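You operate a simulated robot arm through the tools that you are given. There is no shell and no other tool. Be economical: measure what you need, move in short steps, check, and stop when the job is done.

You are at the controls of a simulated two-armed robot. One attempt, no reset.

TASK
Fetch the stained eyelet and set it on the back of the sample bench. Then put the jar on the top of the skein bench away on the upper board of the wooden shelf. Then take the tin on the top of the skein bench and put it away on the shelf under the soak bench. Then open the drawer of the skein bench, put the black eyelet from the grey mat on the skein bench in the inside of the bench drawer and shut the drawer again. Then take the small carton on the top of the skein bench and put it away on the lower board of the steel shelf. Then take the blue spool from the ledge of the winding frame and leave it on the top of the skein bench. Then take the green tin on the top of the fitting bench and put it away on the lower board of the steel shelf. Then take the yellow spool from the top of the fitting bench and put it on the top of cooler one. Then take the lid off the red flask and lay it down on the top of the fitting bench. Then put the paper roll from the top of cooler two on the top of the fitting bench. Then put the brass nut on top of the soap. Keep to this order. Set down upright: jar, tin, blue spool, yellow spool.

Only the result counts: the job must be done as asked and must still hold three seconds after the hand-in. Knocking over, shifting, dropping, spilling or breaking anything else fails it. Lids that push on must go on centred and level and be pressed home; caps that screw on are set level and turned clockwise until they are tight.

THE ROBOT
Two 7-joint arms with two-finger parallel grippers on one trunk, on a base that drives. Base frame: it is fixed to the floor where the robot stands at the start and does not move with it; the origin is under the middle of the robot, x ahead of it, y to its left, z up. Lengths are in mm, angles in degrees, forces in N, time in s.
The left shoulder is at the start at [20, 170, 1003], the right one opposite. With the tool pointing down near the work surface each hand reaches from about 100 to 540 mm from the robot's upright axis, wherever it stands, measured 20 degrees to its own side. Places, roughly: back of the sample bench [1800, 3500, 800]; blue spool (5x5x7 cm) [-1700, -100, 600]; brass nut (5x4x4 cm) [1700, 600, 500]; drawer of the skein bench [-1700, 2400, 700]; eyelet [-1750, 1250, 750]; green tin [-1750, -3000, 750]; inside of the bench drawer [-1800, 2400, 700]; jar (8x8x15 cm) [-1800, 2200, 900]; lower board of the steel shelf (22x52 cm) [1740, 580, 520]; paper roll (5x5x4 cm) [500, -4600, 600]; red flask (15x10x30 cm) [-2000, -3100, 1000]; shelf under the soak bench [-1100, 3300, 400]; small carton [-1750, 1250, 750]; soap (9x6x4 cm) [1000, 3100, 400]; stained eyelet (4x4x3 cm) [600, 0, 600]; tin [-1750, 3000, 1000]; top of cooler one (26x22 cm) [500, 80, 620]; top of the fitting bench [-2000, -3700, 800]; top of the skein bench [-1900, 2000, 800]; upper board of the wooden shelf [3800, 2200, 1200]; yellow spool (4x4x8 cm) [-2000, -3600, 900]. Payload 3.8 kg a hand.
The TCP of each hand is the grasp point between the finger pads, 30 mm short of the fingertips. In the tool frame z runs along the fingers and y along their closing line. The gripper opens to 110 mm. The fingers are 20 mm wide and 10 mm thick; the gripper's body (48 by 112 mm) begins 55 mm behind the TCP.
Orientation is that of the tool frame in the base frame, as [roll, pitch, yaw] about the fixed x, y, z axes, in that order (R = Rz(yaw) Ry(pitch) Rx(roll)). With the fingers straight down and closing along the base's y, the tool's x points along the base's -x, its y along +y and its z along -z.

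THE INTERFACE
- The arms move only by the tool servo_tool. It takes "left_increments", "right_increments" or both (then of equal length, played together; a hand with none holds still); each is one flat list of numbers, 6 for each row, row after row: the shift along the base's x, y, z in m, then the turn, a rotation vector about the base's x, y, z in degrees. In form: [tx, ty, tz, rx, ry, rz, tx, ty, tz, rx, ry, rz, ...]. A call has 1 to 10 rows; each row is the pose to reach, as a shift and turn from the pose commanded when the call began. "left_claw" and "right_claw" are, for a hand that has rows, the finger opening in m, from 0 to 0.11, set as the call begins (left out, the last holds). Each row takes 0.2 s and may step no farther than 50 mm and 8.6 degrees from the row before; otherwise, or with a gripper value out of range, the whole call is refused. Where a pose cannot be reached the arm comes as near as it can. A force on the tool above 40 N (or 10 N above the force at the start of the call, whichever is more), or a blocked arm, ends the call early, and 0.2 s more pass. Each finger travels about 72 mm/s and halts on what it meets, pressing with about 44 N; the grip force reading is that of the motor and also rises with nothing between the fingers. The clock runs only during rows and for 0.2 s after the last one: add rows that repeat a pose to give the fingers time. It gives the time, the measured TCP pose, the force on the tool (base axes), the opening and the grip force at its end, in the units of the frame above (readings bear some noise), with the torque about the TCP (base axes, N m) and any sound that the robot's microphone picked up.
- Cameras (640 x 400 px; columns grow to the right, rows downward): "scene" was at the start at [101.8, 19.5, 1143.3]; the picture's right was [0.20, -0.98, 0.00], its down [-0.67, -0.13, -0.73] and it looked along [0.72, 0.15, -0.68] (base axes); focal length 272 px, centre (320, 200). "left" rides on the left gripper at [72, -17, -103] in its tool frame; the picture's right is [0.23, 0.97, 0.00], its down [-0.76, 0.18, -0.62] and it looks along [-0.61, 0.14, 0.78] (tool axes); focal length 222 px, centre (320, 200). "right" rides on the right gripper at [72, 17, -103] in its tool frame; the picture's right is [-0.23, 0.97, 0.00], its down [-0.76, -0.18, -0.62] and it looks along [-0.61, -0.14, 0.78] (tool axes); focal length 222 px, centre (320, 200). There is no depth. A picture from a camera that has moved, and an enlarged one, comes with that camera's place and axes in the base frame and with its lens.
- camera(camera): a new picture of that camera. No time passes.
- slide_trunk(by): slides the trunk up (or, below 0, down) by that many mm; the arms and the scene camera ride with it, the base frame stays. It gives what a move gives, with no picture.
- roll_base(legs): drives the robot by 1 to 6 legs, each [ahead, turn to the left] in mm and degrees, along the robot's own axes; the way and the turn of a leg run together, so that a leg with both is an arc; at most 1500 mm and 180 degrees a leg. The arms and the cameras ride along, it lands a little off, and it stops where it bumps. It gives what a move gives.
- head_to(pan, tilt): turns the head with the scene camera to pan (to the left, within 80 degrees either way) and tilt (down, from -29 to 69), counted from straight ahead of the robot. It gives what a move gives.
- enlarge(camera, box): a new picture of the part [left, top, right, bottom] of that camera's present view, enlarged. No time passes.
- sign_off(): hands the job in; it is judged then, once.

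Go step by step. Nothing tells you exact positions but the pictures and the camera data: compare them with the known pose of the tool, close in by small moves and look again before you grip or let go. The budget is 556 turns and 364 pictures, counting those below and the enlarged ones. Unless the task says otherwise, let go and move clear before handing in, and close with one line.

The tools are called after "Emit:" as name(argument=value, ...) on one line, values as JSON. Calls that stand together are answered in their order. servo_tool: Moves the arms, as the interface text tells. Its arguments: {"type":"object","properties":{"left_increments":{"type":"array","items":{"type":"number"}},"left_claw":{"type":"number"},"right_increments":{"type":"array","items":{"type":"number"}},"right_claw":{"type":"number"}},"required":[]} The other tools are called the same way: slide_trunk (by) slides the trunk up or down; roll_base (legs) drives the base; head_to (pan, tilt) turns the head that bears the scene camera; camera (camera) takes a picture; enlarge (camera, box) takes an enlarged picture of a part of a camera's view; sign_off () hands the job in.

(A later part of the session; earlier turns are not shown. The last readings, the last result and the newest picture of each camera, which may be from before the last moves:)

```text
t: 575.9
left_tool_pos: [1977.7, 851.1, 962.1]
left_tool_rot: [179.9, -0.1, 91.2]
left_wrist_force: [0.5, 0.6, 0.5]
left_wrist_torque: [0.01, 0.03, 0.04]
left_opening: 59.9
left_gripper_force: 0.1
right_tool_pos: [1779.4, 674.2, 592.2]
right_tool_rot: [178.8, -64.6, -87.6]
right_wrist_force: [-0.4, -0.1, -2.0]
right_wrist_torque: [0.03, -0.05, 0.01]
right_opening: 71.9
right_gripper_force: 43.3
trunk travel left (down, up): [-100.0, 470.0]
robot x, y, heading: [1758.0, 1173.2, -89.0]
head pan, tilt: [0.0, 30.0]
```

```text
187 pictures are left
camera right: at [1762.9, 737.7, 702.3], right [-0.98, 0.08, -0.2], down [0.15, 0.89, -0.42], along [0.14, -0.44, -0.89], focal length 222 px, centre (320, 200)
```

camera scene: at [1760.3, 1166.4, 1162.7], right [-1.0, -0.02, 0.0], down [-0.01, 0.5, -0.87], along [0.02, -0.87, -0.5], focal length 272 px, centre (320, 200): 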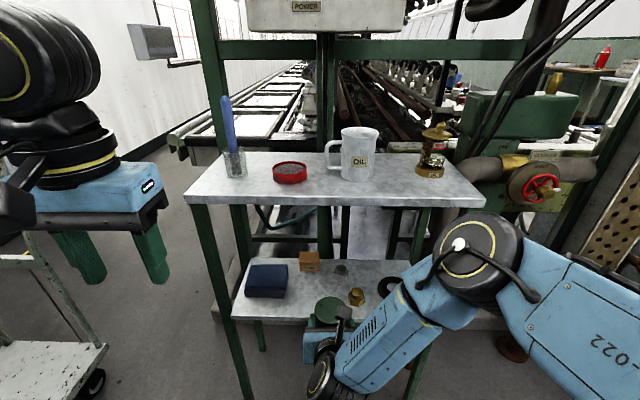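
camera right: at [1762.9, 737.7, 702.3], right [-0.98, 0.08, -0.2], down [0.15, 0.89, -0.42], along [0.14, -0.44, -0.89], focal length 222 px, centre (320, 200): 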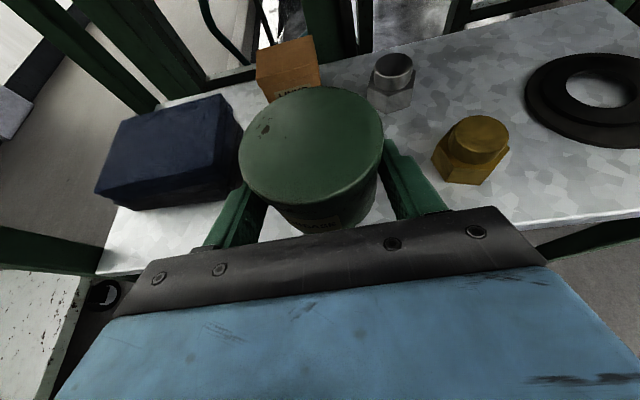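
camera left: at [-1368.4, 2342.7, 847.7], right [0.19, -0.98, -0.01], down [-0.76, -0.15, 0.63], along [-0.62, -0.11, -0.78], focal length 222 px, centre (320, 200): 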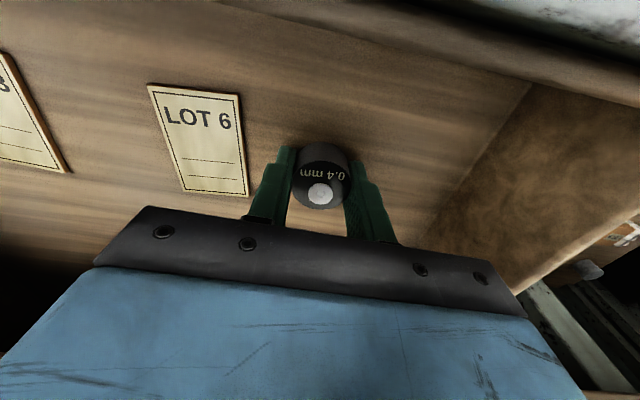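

Emit:
servo_tool(right_increments=[0, -0.025, 0, 0, 0, 0, 0, -0.05, -0.01, 0, 0, 0, 0, -0.052, -0.02, 0, 0, 0, 0, -0.052, -0.026, 0, 0, 0])

Emit:
camera(camera="right")

```text
t: 576.9
left_tool_pos: [1978.3, 851.8, 962.3]
left_tool_rot: [179.8, 0.0, 91.2]
left_wrist_force: [0.0, 0.4, 0.0]
left_wrist_torque: [0.0, -0.05, -0.01]
left_opening: 59.9
left_gripper_force: 0.0
right_tool_pos: [1780.5, 622.7, 568.2]
right_tool_rot: [178.8, -64.6, -87.6]
right_wrist_force: [0.0, 0.0, -1.7]
right_wrist_torque: [0.04, 0.0, -0.01]
right_opening: 71.6
right_gripper_force: 43.9
trunk travel left (down, up): [-100.0, 470.0]
robot x, y, heading: [1760.2, 1176.9, -88.9]
head pan, tilt: [0.0, 30.0]
```

```text
186 pictures are left
camera right: at [1763.1, 685.8, 677.0], right [-0.98, 0.08, -0.2], down [0.15, 0.89, -0.42], along [0.14, -0.44, -0.88], focal length 222 px, centre (320, 200)
```

right: 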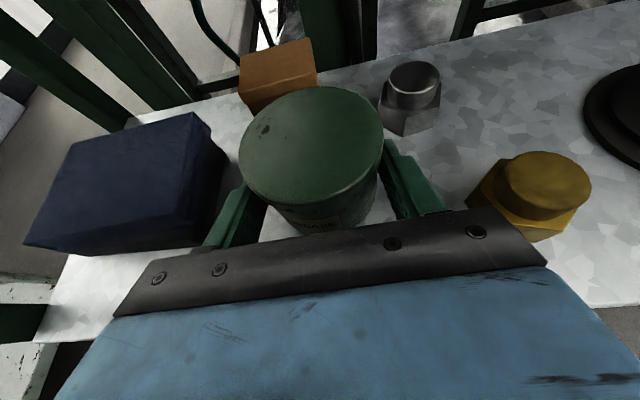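

Emit:
servo_tool(right_increments=[0, 0, -0.004, 0, 0, 0, 0, 0, -0.007, 0, 0, 0])

Emit:
servo_tool(right_increments=[0, 0, -0.004, 0, 0, 0, 0, 0, -0.007, 0, 0, 0])

```text
t: 577.5
left_tool_pos: [1977.6, 851.6, 962.9]
left_tool_rot: [180.0, -0.1, 91.2]
left_wrist_force: [-0.6, 0.6, -0.1]
left_wrist_torque: [-0.01, 0.0, 0.03]
left_opening: 60.1
left_gripper_force: 0.0
right_tool_pos: [1781.7, 623.4, 561.2]
right_tool_rot: [178.6, -64.3, -87.6]
right_wrist_force: [0.1, 0.5, -2.5]
right_wrist_torque: [0.03, 0.02, -0.01]
right_opening: 71.8
right_gripper_force: 43.8
trunk travel left (down, up): [-100.0, 470.0]
robot x, y, heading: [1760.6, 1176.5, -88.7]
head pan, tilt: [0.0, 30.0]
```

```text
t: 578.1
left_tool_pos: [1976.6, 851.8, 963.1]
left_tool_rot: [179.9, 0.1, 91.1]
left_wrist_force: [-0.1, -0.4, 0.3]
left_wrist_torque: [0.0, -0.01, 0.01]
left_opening: 59.9
left_gripper_force: 0.0
right_tool_pos: [1780.5, 621.0, 558.1]
right_tool_rot: [178.2, -64.8, -87.7]
right_wrist_force: [-4.3, 4.6, 16.3]
right_wrist_torque: [-0.64, -0.33, -0.04]
right_opening: 71.6
right_gripper_force: 44.2
trunk travel left (down, up): [-100.0, 470.0]
robot x, y, heading: [1758.9, 1175.0, -88.8]
head pan, tilt: [0.0, 30.0]
```

Contact. I'll release and withdraw.

Emit:
servo_tool(right_increments=[0, 0, 0.002, 0, 0, 0, 0, 0, 0.003, 0, 0, 0, 0, 0, 0.003, 0, 0, 0], right_claw=0.09)

Emit:
servo_tool(right_increments=[0.001, 0.035, 0.0, 0, 0, 0, 0.001, 0.07, 0.005, 0, 0, 0, 0.001, 0.11, 0.02, 0, 0, 0])

Emit:
camera(camera="right")

```text
t: 578.9
left_tool_pos: [1977.8, 851.8, 962.3]
left_tool_rot: [179.9, 0.1, 91.2]
left_wrist_force: [-0.7, 0.3, -0.8]
left_wrist_torque: [-0.02, 0.0, -0.01]
left_opening: 60.0
left_gripper_force: 0.1
right_tool_pos: [1779.7, 622.8, 556.5]
right_tool_rot: [178.3, -64.3, -87.6]
right_wrist_force: [0.3, 0.3, -1.0]
right_wrist_torque: [-0.02, 0.0, 0.01]
right_opening: 90.1
right_gripper_force: 0.0
trunk travel left (down, up): [-100.0, 470.0]
robot x, y, heading: [1758.2, 1179.7, -88.7]
head pan, tilt: [0.0, 30.0]
```

```text
t: 579.7
left_tool_pos: [1977.3, 852.4, 961.6]
left_tool_rot: [179.8, 0.0, 91.2]
left_wrist_force: [0.1, -0.2, 0.8]
left_wrist_torque: [-0.03, 0.01, 0.0]
left_opening: 60.0
left_gripper_force: 0.1
right_tool_pos: [1782.4, 733.0, 577.7]
right_tool_rot: [178.7, -64.6, -87.6]
right_wrist_force: [0.5, -0.1, -0.3]
right_wrist_torque: [-0.01, 0.04, 0.03]
right_opening: 90.2
right_gripper_force: 0.1
right hand out of reach, approached as far as the arm can: row 1, 2
trunk travel left (down, up): [-100.0, 470.0]
robot x, y, heading: [1759.9, 1179.8, -89.0]
head pan, tilt: [0.0, 30.0]
```

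```text
185 pictures are left
camera right: at [1764.9, 795.7, 687.2], right [-0.98, 0.08, -0.2], down [0.15, 0.89, -0.42], along [0.14, -0.44, -0.88], focal length 222 px, centre (320, 200)
```

right: 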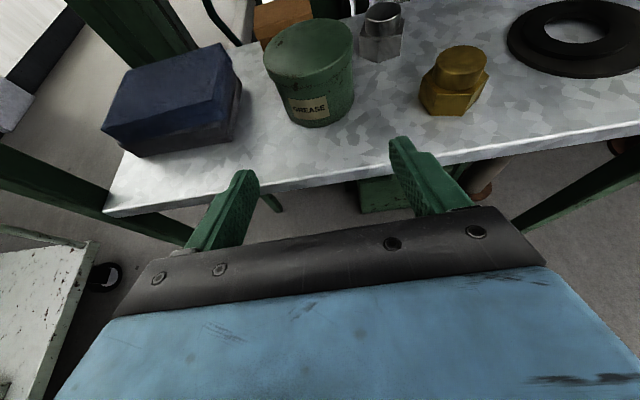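

The green tin stands on the lower board. Now back to the fitting bench for the yellow spool.

Emit:
roll_base(legs=[[-350, 0], [0, -90], [1250, 0], [1150, 0], [0, 89]])

Emit:
slide_trunk(by=350)

Emit:
roll_base(legs=[[1500, 0], [1500, 0], [1500, 0], [550, 0], [0, -90]])

Emit:
head_to(pan=0, tilt=30)

Emit:
camera(camera="scene")

```text
t: 600.8
left_tool_pos: [-413.6, 1123.6, 963.0]
left_tool_rot: [180.0, 0.0, 90.7]
left_wrist_force: [-0.2, -0.7, 0.1]
left_wrist_torque: [0.01, -0.03, 0.0]
left_opening: 60.3
left_gripper_force: 0.1
right_tool_pos: [-610.3, 1006.4, 576.7]
right_tool_rot: [178.7, -64.6, -88.1]
right_wrist_force: [0.0, 0.3, -0.2]
right_wrist_torque: [0.03, -0.04, 0.04]
right_opening: 89.9
right_gripper_force: 0.1
trunk travel left (down, up): [-100.0, 470.0]
robot x, y, heading: [-624.5, 1450.5, -89.5]
head pan, tilt: [0.0, 30.0]
```

```text
t: 604.2
left_tool_pos: [-412.3, 1122.5, 1311.7]
left_tool_rot: [179.9, 0.0, 90.6]
left_wrist_force: [-0.3, 0.1, 0.6]
left_wrist_torque: [0.0, 0.01, -0.02]
left_opening: 60.2
left_gripper_force: 0.1
right_tool_pos: [-611.0, 1006.1, 927.1]
right_tool_rot: [178.7, -64.6, -88.1]
right_wrist_force: [-0.9, 1.0, 0.1]
right_wrist_torque: [-0.02, 0.01, -0.01]
right_opening: 90.0
right_gripper_force: 0.0
trunk travel left (down, up): [-450.0, 120.0]
robot x, y, heading: [-626.7, 1449.7, -89.5]
head pan, tilt: [0.0, 30.0]
```

```text
t: 632.3
left_tool_pos: [-1103.9, -3808.9, 1311.0]
left_tool_rot: [179.9, 0.0, -1.5]
left_wrist_force: [-0.2, 0.3, 0.1]
left_wrist_torque: [0.0, -0.06, 0.02]
left_opening: 60.0
left_gripper_force: 0.0
right_tool_pos: [-1213.9, -3607.4, 927.2]
right_tool_rot: [178.8, -64.6, 179.9]
right_wrist_force: [-0.2, -0.7, -0.7]
right_wrist_torque: [-0.01, -0.02, -0.01]
right_opening: 89.7
right_gripper_force: 0.1
trunk travel left (down, up): [-450.0, 120.0]
robot x, y, heading: [-771.5, -3604.3, 178.4]
head pan, tilt: [0.0, 30.0]
```

```text
t: 632.9
left_tool_pos: [-1105.1, -3808.9, 1312.0]
left_tool_rot: [180.0, 0.1, -1.6]
left_wrist_force: [-0.3, -1.0, 0.3]
left_wrist_torque: [0.01, -0.03, 0.02]
left_opening: 59.8
left_gripper_force: 0.1
right_tool_pos: [-1216.6, -3608.0, 926.8]
right_tool_rot: [178.5, -64.6, 179.8]
right_wrist_force: [-0.4, -0.1, -0.1]
right_wrist_torque: [0.01, 0.01, -0.05]
right_opening: 89.9
right_gripper_force: 0.1
trunk travel left (down, up): [-450.0, 120.0]
robot x, y, heading: [-771.0, -3609.1, 178.6]
head pan, tilt: [0.0, 30.0]
```

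```text
184 pictures are left
camera scene: at [-881.7, -3601.3, 1512.7], right [0.03, 1.0, 0.0], down [0.5, -0.01, -0.87], along [-0.87, 0.02, -0.5], focal length 272 px, centre (320, 200)
```

scene: 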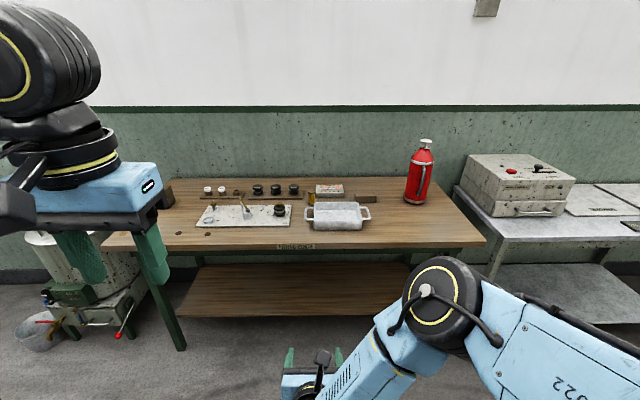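

Emit:
enlarge(camera="scene", box=[190, 160, 390, 260])

```text
3.20 times, centred on (290, 210) of scene
camera zoom: at [-881.7, -3601.3, 1512.7], right [0.03, 1.0, 0.0], down [0.5, -0.01, -0.87], along [-0.87, 0.02, -0.5], focal length 871 px, centre (416, 168)
```

zoom: 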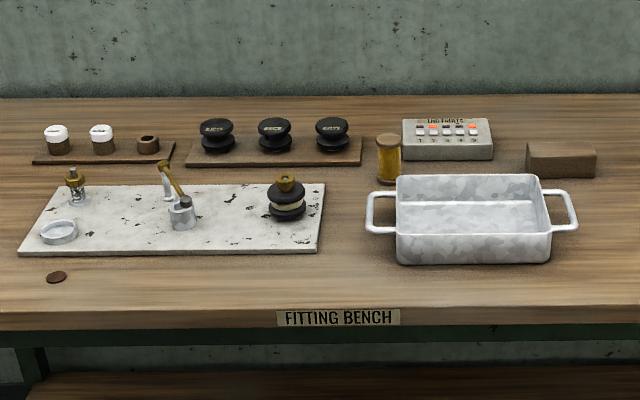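

The yellow spool stands at about [-2012, -3617], just behind the tray's corner. I'll come in high over the tray and descend onto it.

Emit:
slide_trunk(by=95)

Emit:
roll_base(legs=[[500, 0]])

Emit:
camera(camera="right")

Emit:
head_to(pan=0, tilt=40)

Emit:
camera(camera="scene")

```text
t: 634.2
left_tool_pos: [-1104.8, -3808.6, 1407.3]
left_tool_rot: [179.9, 0.0, -1.5]
left_wrist_force: [-0.2, 0.4, -0.8]
left_wrist_torque: [0.01, 0.02, -0.05]
left_opening: 60.0
left_gripper_force: 0.1
right_tool_pos: [-1213.1, -3607.4, 1022.2]
right_tool_rot: [178.7, -64.5, 179.9]
right_wrist_force: [-0.6, 0.1, -0.5]
right_wrist_torque: [0.0, 0.01, -0.03]
right_opening: 90.0
right_gripper_force: 0.1
trunk travel left (down, up): [-545.0, 25.0]
robot x, y, heading: [-771.4, -3606.3, 178.3]
head pan, tilt: [0.0, 30.0]
```

```text
t: 637.1
left_tool_pos: [-1596.0, -3801.4, 1407.4]
left_tool_rot: [179.8, 0.0, -1.0]
left_wrist_force: [0.0, 0.2, -0.4]
left_wrist_torque: [0.0, 0.01, 0.0]
left_opening: 59.8
left_gripper_force: 0.1
right_tool_pos: [-1707.2, -3599.8, 1022.4]
right_tool_rot: [178.8, -64.6, -179.7]
right_wrist_force: [0.1, 1.1, -0.1]
right_wrist_torque: [-0.01, -0.02, -0.01]
right_opening: 90.1
right_gripper_force: 0.0
trunk travel left (down, up): [-545.0, 25.0]
robot x, y, heading: [-1262.6, -3597.5, 179.0]
head pan, tilt: [0.0, 30.0]
```

```text
182 pictures are left
camera right: at [-1644.6, -3585.3, 1131.7], right [0.11, 0.97, -0.2], down [0.89, -0.19, -0.42], along [-0.45, -0.13, -0.89], focal length 222 px, centre (320, 200)
```

right: 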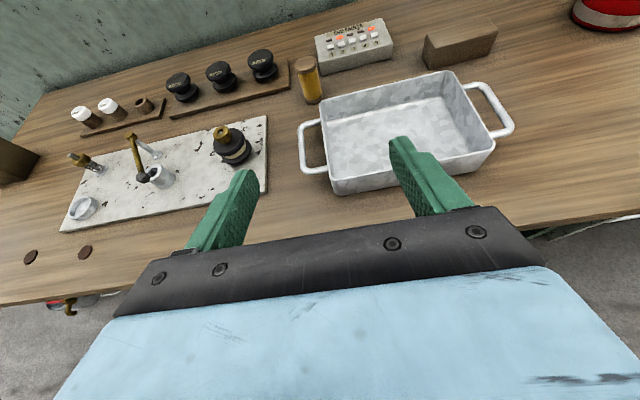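

```text
t: 637.9
left_tool_pos: [-1595.9, -3801.0, 1406.0]
left_tool_rot: [179.8, 0.1, -1.0]
left_wrist_force: [0.0, -0.7, -1.2]
left_wrist_torque: [0.0, 0.01, 0.03]
left_opening: 60.1
left_gripper_force: 0.1
right_tool_pos: [-1707.5, -3601.6, 1022.2]
right_tool_rot: [178.7, -64.6, -179.6]
right_wrist_force: [-0.6, 0.1, -0.1]
right_wrist_torque: [0.02, 0.0, -0.02]
right_opening: 90.1
right_gripper_force: 0.0
trunk travel left (down, up): [-545.0, 25.0]
robot x, y, heading: [-1264.0, -3598.4, 178.7]
head pan, tilt: [0.0, 40.0]
```

```text
181 pictures are left
camera scene: at [-1369.9, -3591.3, 1592.4], right [0.02, 1.0, 0.0], down [0.64, -0.01, -0.77], along [-0.77, 0.01, -0.64], focal length 272 px, centre (320, 200)
```

scene: 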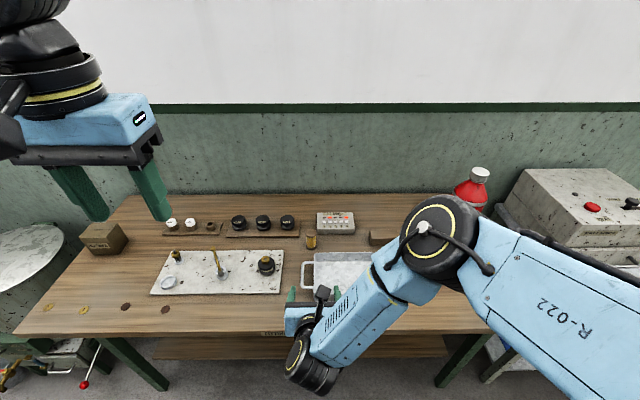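

Emit:
roll_base(legs=[[130, 0]])

Emit:
servo_tool(right_increments=[-0.04, -0.004, 0, 0, 0, 0, -0.08, -0.008, 0, 0, 0, 0, -0.12, -0.012, 0, 0, 0, 0, -0.155, -0.016, 0, 0, 0, 0, -0.155, -0.016, 0, 0, 0, 0])

Emit:
camera(camera="right")

```text
t: 639.1
left_tool_pos: [-1726.5, -3799.2, 1406.4]
left_tool_rot: [179.8, 0.1, -0.9]
left_wrist_force: [0.1, -0.4, -0.5]
left_wrist_torque: [-0.03, -0.02, 0.0]
left_opening: 59.9
left_gripper_force: 0.0
right_tool_pos: [-1837.4, -3597.6, 1022.7]
right_tool_rot: [178.8, -64.6, -179.7]
right_wrist_force: [-1.0, -1.6, -0.2]
right_wrist_torque: [0.0, -0.01, -0.01]
right_opening: 89.8
right_gripper_force: 0.1
trunk travel left (down, up): [-545.0, 25.0]
robot x, y, heading: [-1392.2, -3590.6, 179.2]
head pan, tilt: [0.0, 40.0]
```

```text
t: 640.4
left_tool_pos: [-1726.8, -3798.2, 1406.1]
left_tool_rot: [180.0, 0.0, -0.9]
left_wrist_force: [-0.7, 0.6, -0.5]
left_wrist_torque: [-0.02, 0.02, -0.01]
left_opening: 60.0
left_gripper_force: 0.1
right_tool_pos: [-1991.8, -3615.7, 1022.0]
right_tool_rot: [178.7, -64.5, -179.8]
right_wrist_force: [-0.8, 0.0, 0.6]
right_wrist_torque: [0.0, 0.0, 0.02]
right_opening: 90.2
right_gripper_force: 0.0
trunk travel left (down, up): [-545.0, 25.0]
robot x, y, heading: [-1393.0, -3591.8, 179.0]
head pan, tilt: [0.0, 40.0]
```

```text
180 pictures are left
camera right: at [-1929.0, -3599.7, 1130.6], right [0.11, 0.97, -0.2], down [0.89, -0.19, -0.42], along [-0.45, -0.13, -0.89], focal length 222 px, centre (320, 200)
```

right: 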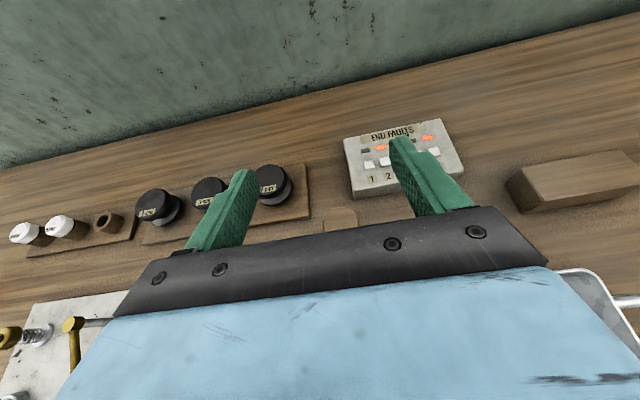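

Emit:
servo_tool(right_increments=[0, 0, -0.03, 0, 0, 0, 0, 0, -0.06, 0, 0, 0, 0, 0, -0.085, 0, 0, 0, 0, 0, -0.1, 0, 0, 0, 0, 0, -0.1, 0, 0, 0], right_claw=0.07)

Emit:
camera(camera="right")

Emit:
enlarge(camera="scene", box=[220, 190, 420, 320])

```text
t: 641.8
left_tool_pos: [-1725.9, -3798.6, 1406.3]
left_tool_rot: [179.9, 0.0, -1.0]
left_wrist_force: [-1.0, 1.0, 0.6]
left_wrist_torque: [0.04, 0.03, 0.01]
left_opening: 60.4
left_gripper_force: 0.1
right_tool_pos: [-2004.6, -3562.5, 970.6]
right_tool_rot: [174.1, -65.6, -178.4]
right_wrist_force: [-0.3, -0.5, 0.2]
right_wrist_torque: [-0.02, 0.0, 0.0]
right_opening: 70.1
right_gripper_force: 0.0
right hand out of reach, approached as far as the arm can: row 2, 3, 4, 5
trunk travel left (down, up): [-545.0, 25.0]
robot x, y, heading: [-1394.0, -3595.2, 178.8]
head pan, tilt: [0.0, 40.0]
stopped in row 5 (right hand): the arm was blocked; the commanded pose is now the measured one
```

```text
179 pictures are left
camera right: at [-1937.9, -3555.0, 1078.8], right [0.16, 0.97, -0.17], down [0.87, -0.21, -0.45], along [-0.47, -0.08, -0.88], focal length 222 px, centre (320, 200)
```

right: 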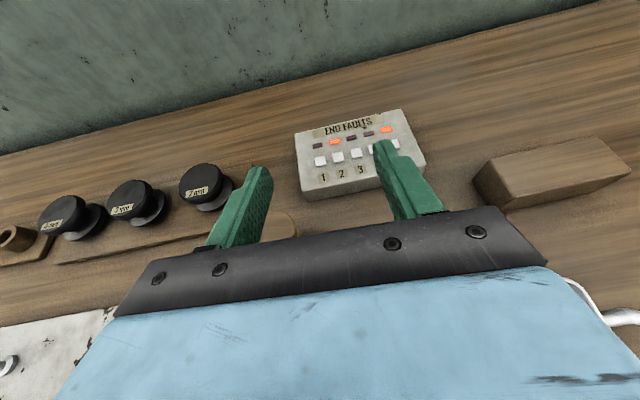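

```text
3.08 times, centred on (320, 255) of scene
camera zoom: at [-1499.9, -3588.9, 1592.3], right [0.02, 1.0, 0.0], down [0.64, -0.01, -0.77], along [-0.77, 0.01, -0.64], focal length 838 px, centre (320, 31)
```

zoom: 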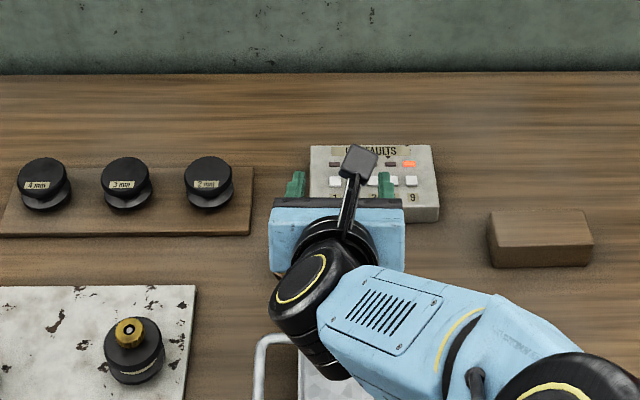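

The arm ran out of downward range and drifted sideways. I'll restore the pose higher up and descend with the trunk instead.

Emit:
servo_tool(right_increments=[0, 0, 0.04, 0, 0, 0, 0.006, -0.025, 0.05, -0.9, -0.5, 1.4, 0.012, -0.052, 0.05, -1.9, -1.1, 2.8, 0.012, -0.052, 0.05, -1.9, -1.1, 2.8])

Emit:
camera(camera="right")

```text
t: 642.8
left_tool_pos: [-1726.2, -3798.6, 1408.0]
left_tool_rot: [179.9, 0.0, -1.0]
left_wrist_force: [0.2, 0.5, 0.5]
left_wrist_torque: [-0.01, 0.0, -0.03]
left_opening: 60.2
left_gripper_force: 0.0
right_tool_pos: [-1989.5, -3620.1, 1019.5]
right_tool_rot: [179.2, -64.5, -179.9]
right_wrist_force: [-0.1, 0.0, 1.0]
right_wrist_torque: [0.0, 0.02, 0.02]
right_opening: 70.1
right_gripper_force: 0.1
trunk travel left (down, up): [-545.0, 25.0]
robot x, y, heading: [-1395.0, -3592.9, 178.8]
head pan, tilt: [0.0, 40.0]
```

```text
177 pictures are left
camera right: at [-1927.5, -3603.0, 1129.3], right [0.11, 0.97, -0.2], down [0.89, -0.18, -0.42], along [-0.45, -0.13, -0.89], focal length 222 px, centre (320, 200)
```

right: 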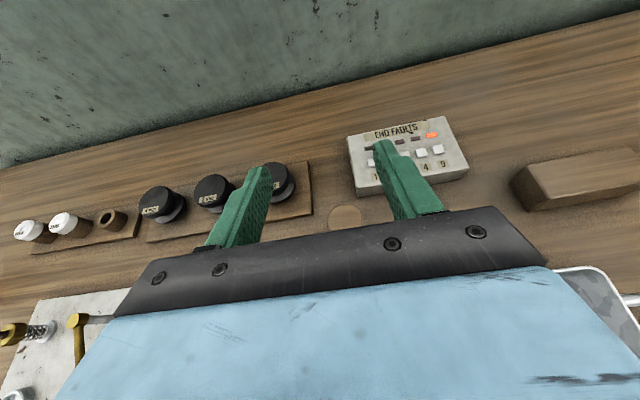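

Emit:
servo_tool(right_increments=[-0.007, 0.008, 0, 0, 0, 0, -0.007, 0.008, 0, 0, 0, 0])

Emit:
slide_trunk(by=-70)

Emit:
camera(camera="right")

```text
t: 643.4
left_tool_pos: [-1727.8, -3798.0, 1406.6]
left_tool_rot: [179.9, 0.0, -0.9]
left_wrist_force: [-0.2, 0.7, 0.5]
left_wrist_torque: [0.01, 0.03, 0.02]
left_opening: 60.0
left_gripper_force: 0.1
right_tool_pos: [-1996.3, -3612.9, 1018.7]
right_tool_rot: [179.1, -64.5, -179.7]
right_wrist_force: [-0.1, 0.5, -0.8]
right_wrist_torque: [0.01, 0.01, 0.03]
right_opening: 70.0
right_gripper_force: 0.0
trunk travel left (down, up): [-545.0, 25.0]
robot x, y, heading: [-1394.3, -3593.8, 179.0]
head pan, tilt: [0.0, 40.0]
```

```text
t: 644.4
left_tool_pos: [-1726.0, -3798.4, 1337.6]
left_tool_rot: [179.9, -0.1, -1.0]
left_wrist_force: [0.4, -0.2, 0.8]
left_wrist_torque: [-0.01, -0.01, 0.02]
left_opening: 60.2
left_gripper_force: 0.1
right_tool_pos: [-1997.6, -3611.5, 949.1]
right_tool_rot: [179.3, -64.4, -179.8]
right_wrist_force: [0.1, 0.1, 0.2]
right_wrist_torque: [-0.01, -0.01, 0.01]
right_opening: 70.3
right_gripper_force: 0.1
trunk travel left (down, up): [-475.0, 95.0]
robot x, y, heading: [-1397.9, -3591.6, 179.0]
head pan, tilt: [0.0, 40.0]
```

```text
176 pictures are left
camera right: at [-1934.3, -3595.8, 1058.8], right [0.11, 0.97, -0.2], down [0.89, -0.18, -0.42], along [-0.44, -0.13, -0.89], focal length 222 px, centre (320, 200)
```

right: 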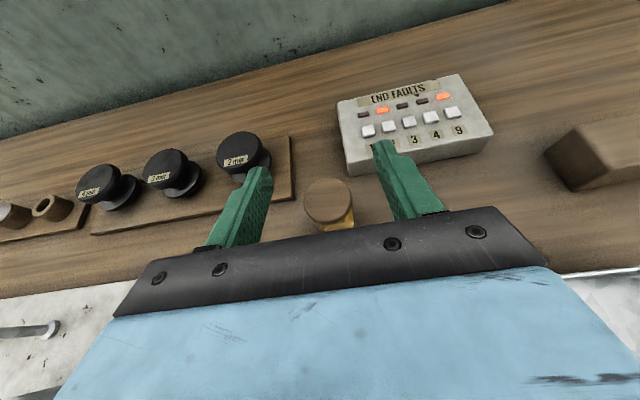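

Emit:
slide_trunk(by=-40)

Emit:
camera(camera="right")

```text
t: 645.3
left_tool_pos: [-1726.6, -3799.0, 1296.4]
left_tool_rot: [179.9, 0.0, -0.9]
left_wrist_force: [-0.1, 0.7, 0.2]
left_wrist_torque: [0.02, 0.01, 0.0]
left_opening: 59.8
left_gripper_force: 0.1
right_tool_pos: [-1997.0, -3612.6, 909.6]
right_tool_rot: [179.2, -64.4, -179.8]
right_wrist_force: [-0.1, 0.5, -0.3]
right_wrist_torque: [-0.04, 0.01, -0.01]
right_opening: 69.7
right_gripper_force: 0.1
trunk travel left (down, up): [-435.0, 135.0]
robot x, y, heading: [-1395.2, -3596.1, 178.9]
head pan, tilt: [0.0, 40.0]
```

```text
175 pictures are left
camera right: at [-1934.2, -3595.8, 1018.7], right [0.11, 0.97, -0.2], down [0.89, -0.18, -0.42], along [-0.44, -0.13, -0.89], focal length 222 px, centre (320, 200)
```

right: 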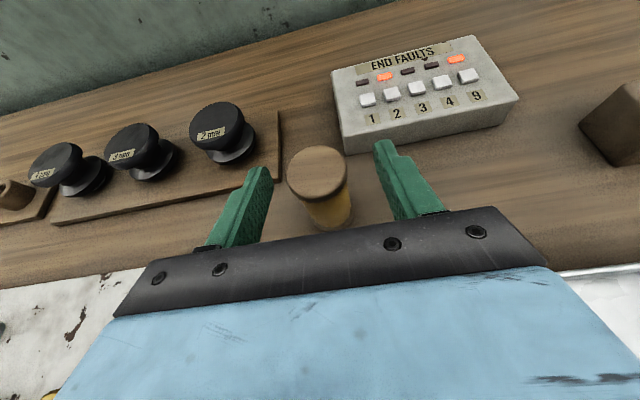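

Emit:
slide_trunk(by=-6)

Emit:
servo_tool(right_increments=[-0.003, 0, 0, 0, 0, 0, -0.003, 0, 0, 0, 0, 0, -0.003, 0, 0, 0, 0, 0, -0.003, 0, 0, 0, 0, 0], right_claw=0.02)

Emit:
slide_trunk(by=110)

Emit:
camera(camera="right")

```text
t: 645.8
left_tool_pos: [-1725.9, -3799.5, 1291.7]
left_tool_rot: [179.9, 0.2, -0.9]
left_wrist_force: [-0.9, 0.4, 0.6]
left_wrist_torque: [-0.01, 0.01, 0.04]
left_opening: 60.1
left_gripper_force: 0.1
right_tool_pos: [-1997.1, -3612.9, 904.7]
right_tool_rot: [179.2, -64.6, -179.9]
right_wrist_force: [0.1, -1.2, 10.8]
right_wrist_torque: [0.09, -0.76, 0.03]
right_opening: 70.2
right_gripper_force: 0.1
trunk travel left (down, up): [-429.0, 141.0]
robot x, y, heading: [-1390.6, -3595.4, 179.1]
head pan, tilt: [0.0, 40.0]
```

```text
t: 646.8
left_tool_pos: [-1722.7, -3799.0, 1292.1]
left_tool_rot: [179.9, 0.1, -0.9]
left_wrist_force: [-0.1, -0.2, 0.2]
left_wrist_torque: [0.0, -0.03, -0.02]
left_opening: 60.0
left_gripper_force: 0.1
right_tool_pos: [-1999.2, -3612.1, 905.5]
right_tool_rot: [179.1, -64.5, -179.9]
right_wrist_force: [6.8, 0.6, 22.4]
right_wrist_torque: [0.28, -1.42, -0.01]
right_opening: 36.4
right_gripper_force: 44.1
trunk travel left (down, up): [-429.0, 141.0]
robot x, y, heading: [-1394.3, -3593.7, 179.3]
head pan, tilt: [0.0, 40.0]
```

```text
t: 648.2
left_tool_pos: [-1725.0, -3799.4, 1401.4]
left_tool_rot: [179.9, 0.0, -0.9]
left_wrist_force: [0.4, 0.2, 0.2]
left_wrist_torque: [-0.02, -0.01, 0.01]
left_opening: 60.3
left_gripper_force: 0.0
right_tool_pos: [-1998.6, -3612.7, 1013.2]
right_tool_rot: [179.2, -64.3, -179.8]
right_wrist_force: [0.1, -0.5, -0.6]
right_wrist_torque: [-0.01, -0.04, -0.01]
right_opening: 36.5
right_gripper_force: 44.2
trunk travel left (down, up): [-539.0, 31.0]
robot x, y, heading: [-1396.0, -3594.5, 179.0]
head pan, tilt: [0.0, 40.0]
```

```text
174 pictures are left
camera right: at [-1936.9, -3596.0, 1122.1], right [0.11, 0.97, -0.2], down [0.89, -0.18, -0.42], along [-0.44, -0.13, -0.89], focal length 222 px, centre (320, 200)
```

right: 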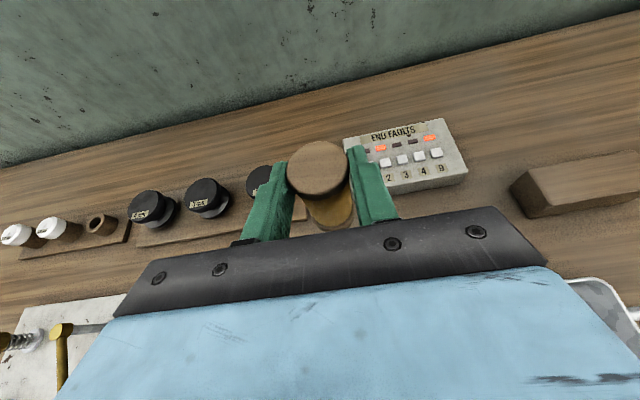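

I have the spool. There was a light touch on the tray rim, so I'll back off and compare the scene.

Emit:
roll_base(legs=[[-620, 0]])

Emit:
head_to(pan=0, tilt=30)

Emit:
enlarge(camera="scene", box=[190, 150, 470, 290])

```text
t: 651.7
left_tool_pos: [-1104.4, -3809.8, 1401.4]
left_tool_rot: [180.0, 0.1, -0.4]
left_wrist_force: [0.3, -0.6, -0.4]
left_wrist_torque: [-0.04, -0.05, 0.0]
left_opening: 60.0
left_gripper_force: 0.1
right_tool_pos: [-1381.4, -3626.4, 1012.4]
right_tool_rot: [179.2, -64.4, -179.3]
right_wrist_force: [0.5, -0.1, -1.0]
right_wrist_torque: [0.01, 0.0, 0.0]
right_opening: 36.3
right_gripper_force: 44.4
trunk travel left (down, up): [-539.0, 31.0]
robot x, y, heading: [-773.3, -3598.6, 179.3]
head pan, tilt: [0.0, 40.0]
```

```text
t: 652.4
left_tool_pos: [-1104.5, -3810.5, 1400.2]
left_tool_rot: [180.0, 0.0, -0.4]
left_wrist_force: [0.4, -0.3, -0.3]
left_wrist_torque: [-0.01, 0.01, -0.01]
left_opening: 60.0
left_gripper_force: 0.0
right_tool_pos: [-1380.6, -3625.2, 1012.2]
right_tool_rot: [179.2, -64.5, -179.4]
right_wrist_force: [0.8, 0.1, -0.1]
right_wrist_torque: [-0.01, -0.02, -0.02]
right_opening: 36.5
right_gripper_force: 43.9
trunk travel left (down, up): [-539.0, 31.0]
robot x, y, heading: [-775.2, -3600.7, 179.5]
head pan, tilt: [0.0, 30.0]
```

```text
2.29 times, centred on (330, 220) of scene
camera zoom: at [-886.3, -3597.8, 1601.6], right [0.01, 1.0, 0.0], down [0.5, 0.0, -0.87], along [-0.87, 0.01, -0.5], focal length 622 px, centre (297, 154)
```

zoom: 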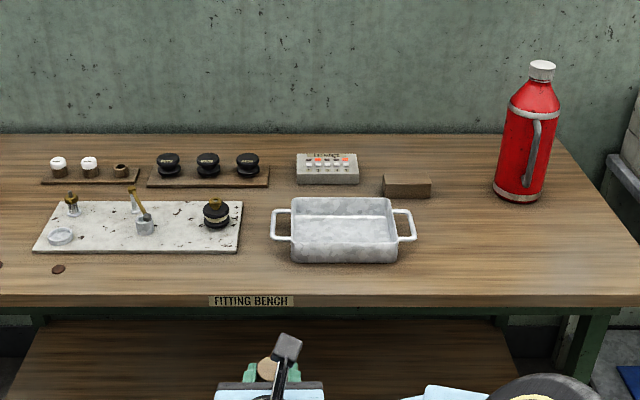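

The tray is unchanged. I'll drive to cooler one with the spool.

Emit:
roll_base(legs=[[0, -89], [1300, 0], [1300, 0], [1030, 0], [0, -90]])

Emit:
slide_trunk(by=-220)

Emit:
head_to(pan=0, tilt=35)

Emit:
camera(camera="scene")

```text
t: 677.7
left_tool_pos: [-400.1, 246.8, 1401.3]
left_tool_rot: [179.9, -0.1, 179.0]
left_wrist_force: [0.2, 0.5, -0.6]
left_wrist_torque: [0.02, 0.01, -0.04]
left_opening: 60.0
left_gripper_force: 0.1
right_tool_pos: [-127.6, 60.3, 1012.1]
right_tool_rot: [179.2, -64.4, 0.2]
right_wrist_force: [0.6, -0.5, -0.4]
right_wrist_torque: [0.01, -0.03, -0.01]
right_opening: 36.4
right_gripper_force: 43.7
trunk travel left (down, up): [-539.0, 31.0]
robot x, y, heading: [-731.8, 40.4, -1.0]
head pan, tilt: [0.0, 30.0]
```

```text
t: 680.1
left_tool_pos: [-401.3, 246.9, 1182.0]
left_tool_rot: [179.9, 0.1, 179.1]
left_wrist_force: [0.3, -0.3, 0.1]
left_wrist_torque: [0.02, -0.03, 0.0]
left_opening: 59.9
left_gripper_force: 0.1
right_tool_pos: [-126.5, 60.5, 792.4]
right_tool_rot: [179.1, -64.4, 0.2]
right_wrist_force: [0.0, -0.2, -0.7]
right_wrist_torque: [-0.01, 0.04, 0.04]
right_opening: 36.4
right_gripper_force: 44.2
trunk travel left (down, up): [-319.0, 251.0]
robot x, y, heading: [-735.9, 39.0, -1.1]
head pan, tilt: [0.0, 30.0]
```

```text
t: 680.7
left_tool_pos: [-401.3, 246.2, 1181.6]
left_tool_rot: [179.8, 0.0, 179.1]
left_wrist_force: [-0.5, -0.3, 0.5]
left_wrist_torque: [0.0, 0.02, -0.03]
left_opening: 59.8
left_gripper_force: 0.0
right_tool_pos: [-128.5, 60.3, 792.4]
right_tool_rot: [179.2, -64.4, 0.3]
right_wrist_force: [0.6, 0.7, -0.3]
right_wrist_torque: [-0.01, 0.05, 0.01]
right_opening: 36.6
right_gripper_force: 44.2
trunk travel left (down, up): [-319.0, 251.0]
robot x, y, heading: [-731.6, 42.0, -1.2]
head pan, tilt: [0.0, 35.0]
```

```text
172 pictures are left
camera scene: at [-624.7, 42.5, 1373.9], right [-0.02, -1.0, 0.0], down [-0.57, 0.01, -0.82], along [0.82, -0.01, -0.57], focal length 272 px, centre (320, 200)
```

scene: 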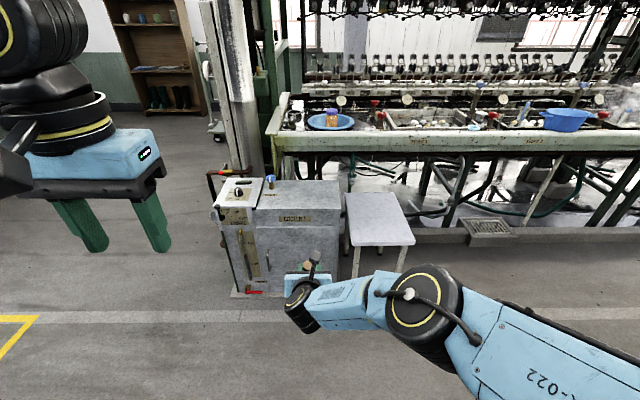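

Emit:
roll_base(legs=[[610, 0]])

Emit:
slide_trunk(by=-80)

Emit:
camera(camera="right")

Emit:
camera(camera="scene")

```text
t: 684.2
left_tool_pos: [213.2, 234.5, 1180.3]
left_tool_rot: [179.9, 0.0, 179.0]
left_wrist_force: [0.7, -1.1, 0.2]
left_wrist_torque: [-0.01, -0.02, 0.0]
left_opening: 60.1
left_gripper_force: 0.0
right_tool_pos: [485.9, 47.7, 792.8]
right_tool_rot: [179.1, -64.5, 0.1]
right_wrist_force: [-0.2, 0.6, -0.7]
right_wrist_torque: [0.03, 0.0, 0.01]
right_opening: 36.2
right_gripper_force: 43.8
trunk travel left (down, up): [-319.0, 251.0]
robot x, y, heading: [-121.3, 33.6, -1.2]
head pan, tilt: [0.0, 35.0]
```

```text
t: 685.4
left_tool_pos: [212.2, 234.2, 1102.4]
left_tool_rot: [179.9, -0.1, 179.0]
left_wrist_force: [0.5, 1.3, -1.1]
left_wrist_torque: [0.02, 0.01, 0.01]
left_opening: 60.0
left_gripper_force: 0.1
right_tool_pos: [485.1, 47.9, 712.4]
right_tool_rot: [179.1, -64.4, -0.1]
right_wrist_force: [0.3, -1.0, -0.2]
right_wrist_torque: [0.02, 0.01, 0.02]
right_opening: 36.2
right_gripper_force: 43.8
trunk travel left (down, up): [-239.0, 331.0]
robot x, y, heading: [-119.5, 28.7, -1.1]
head pan, tilt: [0.0, 35.0]
```

```text
171 pictures are left
camera right: at [423.6, 32.5, 822.5], right [-0.11, -0.97, -0.2], down [-0.89, 0.19, -0.42], along [0.45, 0.13, -0.89], focal length 222 px, centre (320, 200)
```

right: 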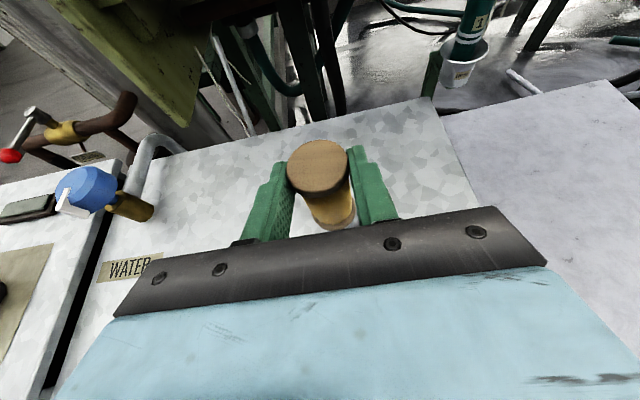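

```text
170 pictures are left
camera scene: at [-12.9, 31.2, 1294.0], right [-0.02, -1.0, 0.0], down [-0.57, 0.01, -0.82], along [0.82, -0.02, -0.57], focal length 272 px, centre (320, 200)
```

scene: 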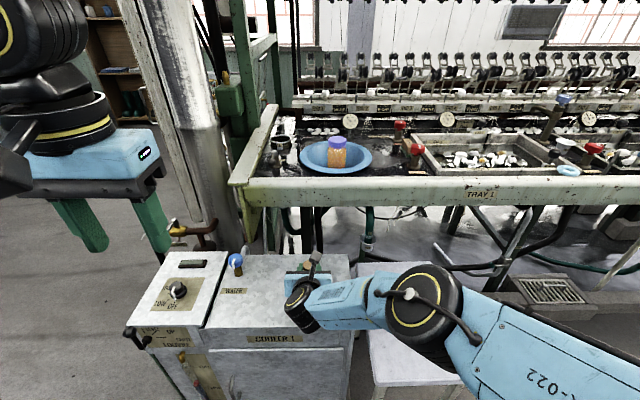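

Emit:
slide_trunk(by=-15)

Emit:
slide_trunk(by=-5)

```text
t: 686.0
left_tool_pos: [211.1, 235.1, 1086.1]
left_tool_rot: [179.8, 0.0, 178.8]
left_wrist_force: [-0.1, -0.3, -0.4]
left_wrist_torque: [0.01, 0.01, 0.0]
left_opening: 60.0
left_gripper_force: 0.0
right_tool_pos: [484.7, 47.7, 698.3]
right_tool_rot: [179.2, -64.4, 0.1]
right_wrist_force: [0.6, -0.4, 0.1]
right_wrist_torque: [-0.01, 0.01, 0.01]
right_opening: 36.3
right_gripper_force: 44.2
trunk travel left (down, up): [-224.0, 346.0]
robot x, y, heading: [-122.2, 30.0, -1.0]
head pan, tilt: [0.0, 35.0]
```

```text
t: 686.5
left_tool_pos: [211.3, 234.3, 1080.9]
left_tool_rot: [179.9, -0.1, 178.9]
left_wrist_force: [-0.8, 0.4, -0.1]
left_wrist_torque: [0.01, 0.01, 0.01]
left_opening: 60.2
left_gripper_force: 0.0
right_tool_pos: [484.8, 46.9, 694.9]
right_tool_rot: [179.2, -64.6, 0.0]
right_wrist_force: [-0.1, 0.9, 4.2]
right_wrist_torque: [0.05, -0.1, 0.01]
right_opening: 36.6
right_gripper_force: 44.1
trunk travel left (down, up): [-219.0, 351.0]
robot x, y, heading: [-122.0, 29.5, -1.3]
head pan, tilt: [0.0, 35.0]
```

Contact at 4 N. I'll release and draw back.

Emit:
servo_tool(right_increments=[0, 0, 0, 0, 0, 0, 0, 0, 0, 0, 0, 0, 0, 0, 0, 0, 0, 0], right_claw=0.075)

Emit:
camera(camera="right")

Emit:
roll_base(legs=[[-350, 0]])

Emit:
camera(camera="scene")

```text
t: 687.3
left_tool_pos: [211.6, 235.5, 1080.2]
left_tool_rot: [179.9, -0.1, 178.9]
left_wrist_force: [-0.4, -0.3, -0.1]
left_wrist_torque: [0.02, 0.01, 0.01]
left_opening: 60.0
left_gripper_force: 0.1
right_tool_pos: [485.2, 48.1, 693.5]
right_tool_rot: [179.2, -64.4, 0.1]
right_wrist_force: [0.2, 0.1, -0.9]
right_wrist_torque: [-0.02, 0.0, 0.01]
right_opening: 75.2
right_gripper_force: 0.0
trunk travel left (down, up): [-219.0, 351.0]
robot x, y, heading: [-122.1, 28.2, -1.2]
head pan, tilt: [0.0, 35.0]
```

```text
169 pictures are left
camera right: at [423.5, 32.5, 802.2], right [-0.11, -0.97, -0.2], down [-0.89, 0.19, -0.42], along [0.44, 0.13, -0.89], focal length 222 px, centre (320, 200)
```

right: 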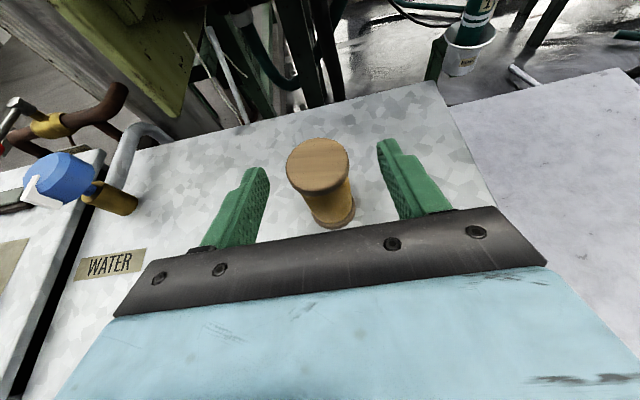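

```text
t: 689.6
left_tool_pos: [-143.7, 240.2, 1082.2]
left_tool_rot: [180.0, 0.0, 178.5]
left_wrist_force: [-0.2, 0.0, -0.2]
left_wrist_torque: [-0.01, 0.0, 0.01]
left_opening: 60.5
left_gripper_force: 0.1
right_tool_pos: [128.3, 50.3, 693.1]
right_tool_rot: [179.2, -64.3, -0.5]
right_wrist_force: [-0.1, -0.1, -0.4]
right_wrist_torque: [0.02, -0.01, -0.01]
right_opening: 75.2
right_gripper_force: 0.1
trunk travel left (down, up): [-219.0, 351.0]
robot x, y, heading: [-476.1, 38.5, -1.3]
head pan, tilt: [0.0, 35.0]
```

```text
168 pictures are left
camera scene: at [-370.2, 38.8, 1274.0], right [-0.03, -1.0, 0.0], down [-0.57, 0.02, -0.82], along [0.82, -0.02, -0.57], focal length 272 px, centre (320, 200)
```

scene: 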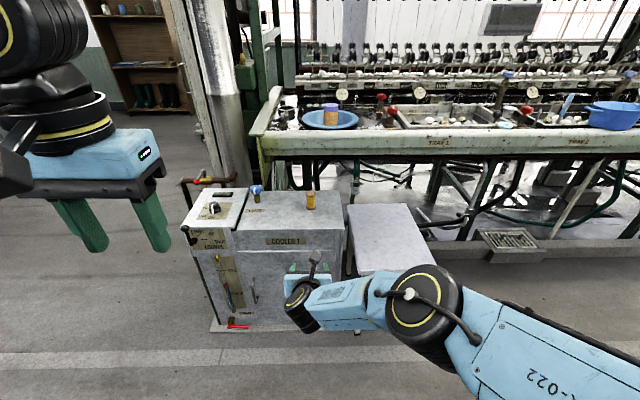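

Yellow spool done. Next I'll go to the red flask for a close look at its lid.

Emit:
roll_base(legs=[[0, -93], [1500, 0], [1500, 0], [150, 0], [0, -86]])

Emit:
slide_trunk(by=250)

Emit:
head_to(pan=0, tilt=25)

Emit:
camera(camera="scene")

```text
t: 712.9
left_tool_pos: [-1179.1, -3307.3, 1081.2]
left_tool_rot: [179.9, 0.0, -2.5]
left_wrist_force: [0.3, 0.4, -0.3]
left_wrist_torque: [0.0, -0.01, 0.03]
left_opening: 60.2
left_gripper_force: 0.0
right_tool_pos: [-1448.8, -3114.0, 693.2]
right_tool_rot: [179.2, -64.4, 178.6]
right_wrist_force: [-0.1, -0.8, -0.2]
right_wrist_torque: [-0.01, -0.01, -0.01]
right_opening: 75.1
right_gripper_force: 0.0
trunk travel left (down, up): [-219.0, 351.0]
robot x, y, heading: [-842.0, -3112.5, 177.7]
head pan, tilt: [0.0, 35.0]
```

```text
t: 715.4
left_tool_pos: [-1179.8, -3306.9, 1330.3]
left_tool_rot: [179.9, 0.0, -2.5]
left_wrist_force: [-0.3, 0.6, 0.2]
left_wrist_torque: [-0.02, -0.01, 0.03]
left_opening: 59.9
left_gripper_force: 0.0
right_tool_pos: [-1447.8, -3112.7, 942.3]
right_tool_rot: [179.2, -64.3, 178.7]
right_wrist_force: [0.7, -0.5, 0.0]
right_wrist_torque: [-0.02, 0.01, 0.0]
right_opening: 75.0
right_gripper_force: 0.0
trunk travel left (down, up): [-469.0, 101.0]
robot x, y, heading: [-838.1, -3115.1, 177.6]
head pan, tilt: [0.0, 35.0]
```

```text
t: 716.2
left_tool_pos: [-1179.9, -3308.4, 1330.6]
left_tool_rot: [179.9, 0.0, -2.4]
left_wrist_force: [-0.7, 0.1, 0.1]
left_wrist_torque: [0.0, 0.02, -0.01]
left_opening: 59.9
left_gripper_force: 0.1
right_tool_pos: [-1447.7, -3112.9, 942.7]
right_tool_rot: [179.3, -64.4, 178.7]
right_wrist_force: [-0.2, -0.1, -0.4]
right_wrist_torque: [-0.01, -0.04, 0.01]
right_opening: 74.9
right_gripper_force: 0.0
trunk travel left (down, up): [-469.0, 101.0]
robot x, y, heading: [-843.8, -3111.6, 177.4]
head pan, tilt: [0.0, 25.0]
```

```text
167 pictures are left
camera scene: at [-954.9, -3103.2, 1539.6], right [0.04, 1.0, 0.0], down [0.42, -0.02, -0.91], along [-0.91, 0.04, -0.42], focal length 272 px, centre (320, 200)
```

scene: 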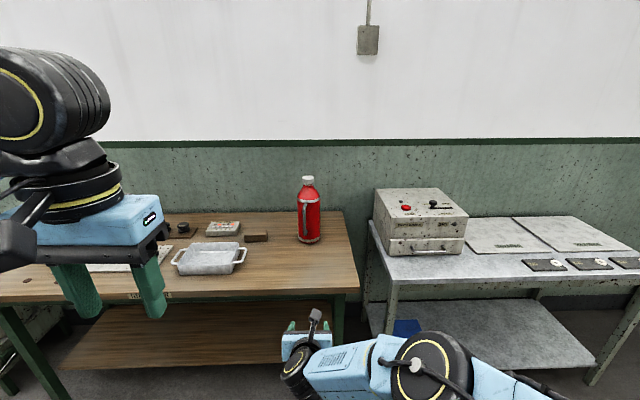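

Emit:
enlarge(camera="scene", box=[260, 165, 360, 260])

```text
4.21 times, centred on (310, 212) of scene
camera zoom: at [-954.9, -3103.2, 1539.6], right [0.04, 1.0, 0.0], down [0.42, -0.02, -0.91], along [-0.91, 0.04, -0.42], focal length 1146 px, centre (362, 147)
```

zoom: 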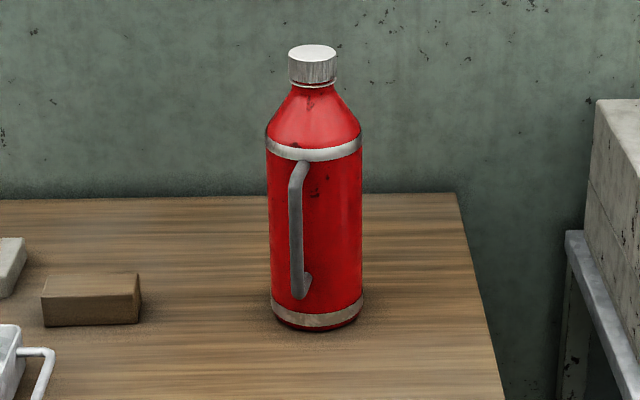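

The lid is a ribbed cap about 48 mm wide, with its top near z 1145 at [-2030, -3105]. I'll park the right hand up and aside and use the vertical left hand on the lid.

Emit:
servo_tool(right_increments=[0.03, 0.01, 0.035, 0, 0, 0, 0.06, 0.02, 0.07, 0, 0, 0, 0.09, 0.03, 0.105, 0, 0, 0, 0.12, 0.04, 0.14, 0, 0, 0, 0.14, 0.06, 0.175, 0, 0, 0, 0.16, 0.08, 0.21, 0, 0, 0, 0.18, 0.1, 0.245, 0, 0, 0, 0.2, 0.12, 0.28, 0, 0, 0, 0.22, 0.14, 0.3, 0, 0, 0])

Emit:
roll_base(legs=[[350, 0]])

Emit:
camera(camera="scene")

Emit:
camera(camera="left")

```text
t: 718.2
left_tool_pos: [-1178.6, -3306.8, 1330.4]
left_tool_rot: [179.9, 0.0, -2.4]
left_wrist_force: [-1.0, 0.6, -0.5]
left_wrist_torque: [0.01, 0.03, 0.01]
left_opening: 60.0
left_gripper_force: 0.1
right_tool_pos: [-1237.8, -2979.2, 1241.8]
right_tool_rot: [179.0, -64.4, 178.8]
right_wrist_force: [0.9, 0.2, 0.1]
right_wrist_torque: [0.01, 0.02, 0.02]
right_opening: 75.0
right_gripper_force: 0.0
right hand out of reach, approached as far as the arm can: row 9
trunk travel left (down, up): [-469.0, 101.0]
robot x, y, heading: [-838.1, -3110.3, 177.4]
head pan, tilt: [0.0, 25.0]
```

```text
t: 720.5
left_tool_pos: [-1532.8, -3293.5, 1330.3]
left_tool_rot: [179.9, 0.0, -2.3]
left_wrist_force: [0.0, 0.2, -0.5]
left_wrist_torque: [-0.01, 0.0, -0.02]
left_opening: 60.2
left_gripper_force: 0.1
right_tool_pos: [-1593.0, -2964.9, 1239.9]
right_tool_rot: [179.2, -64.4, 178.8]
right_wrist_force: [-0.6, -0.6, -0.7]
right_wrist_torque: [0.0, 0.02, -0.01]
right_opening: 75.3
right_gripper_force: 0.1
trunk travel left (down, up): [-469.0, 101.0]
robot x, y, heading: [-1190.3, -3093.0, 177.6]
head pan, tilt: [0.0, 25.0]
```

```text
165 pictures are left
camera scene: at [-1308.7, -3088.3, 1539.6], right [0.04, 1.0, 0.0], down [0.42, -0.02, -0.91], along [-0.91, 0.04, -0.42], focal length 272 px, centre (320, 200)
```

scene: 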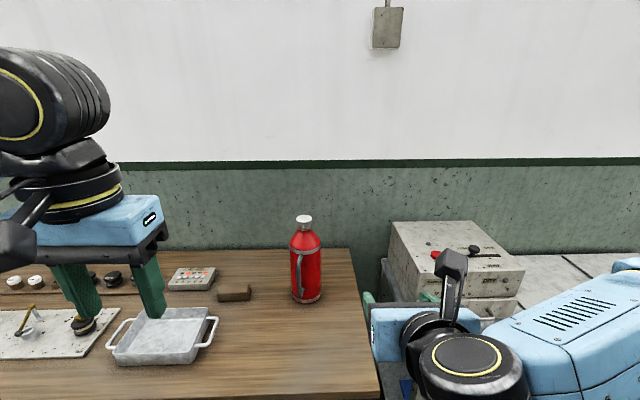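

```text
164 pictures are left
camera left: at [-1458.9, -3278.6, 1434.9], right [0.19, -0.98, 0.0], down [-0.77, -0.15, 0.62], along [-0.61, -0.12, -0.78], focal length 222 px, centre (320, 200)
```

left: 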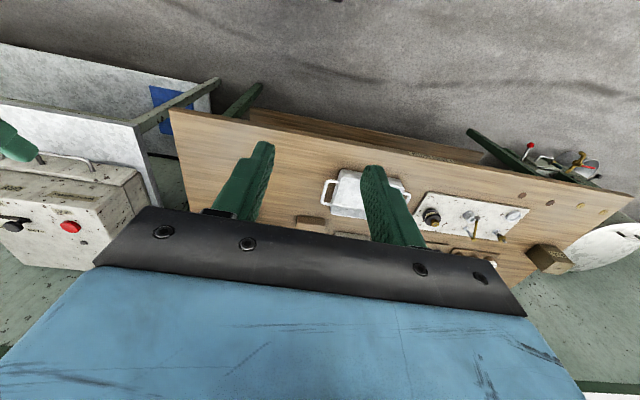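

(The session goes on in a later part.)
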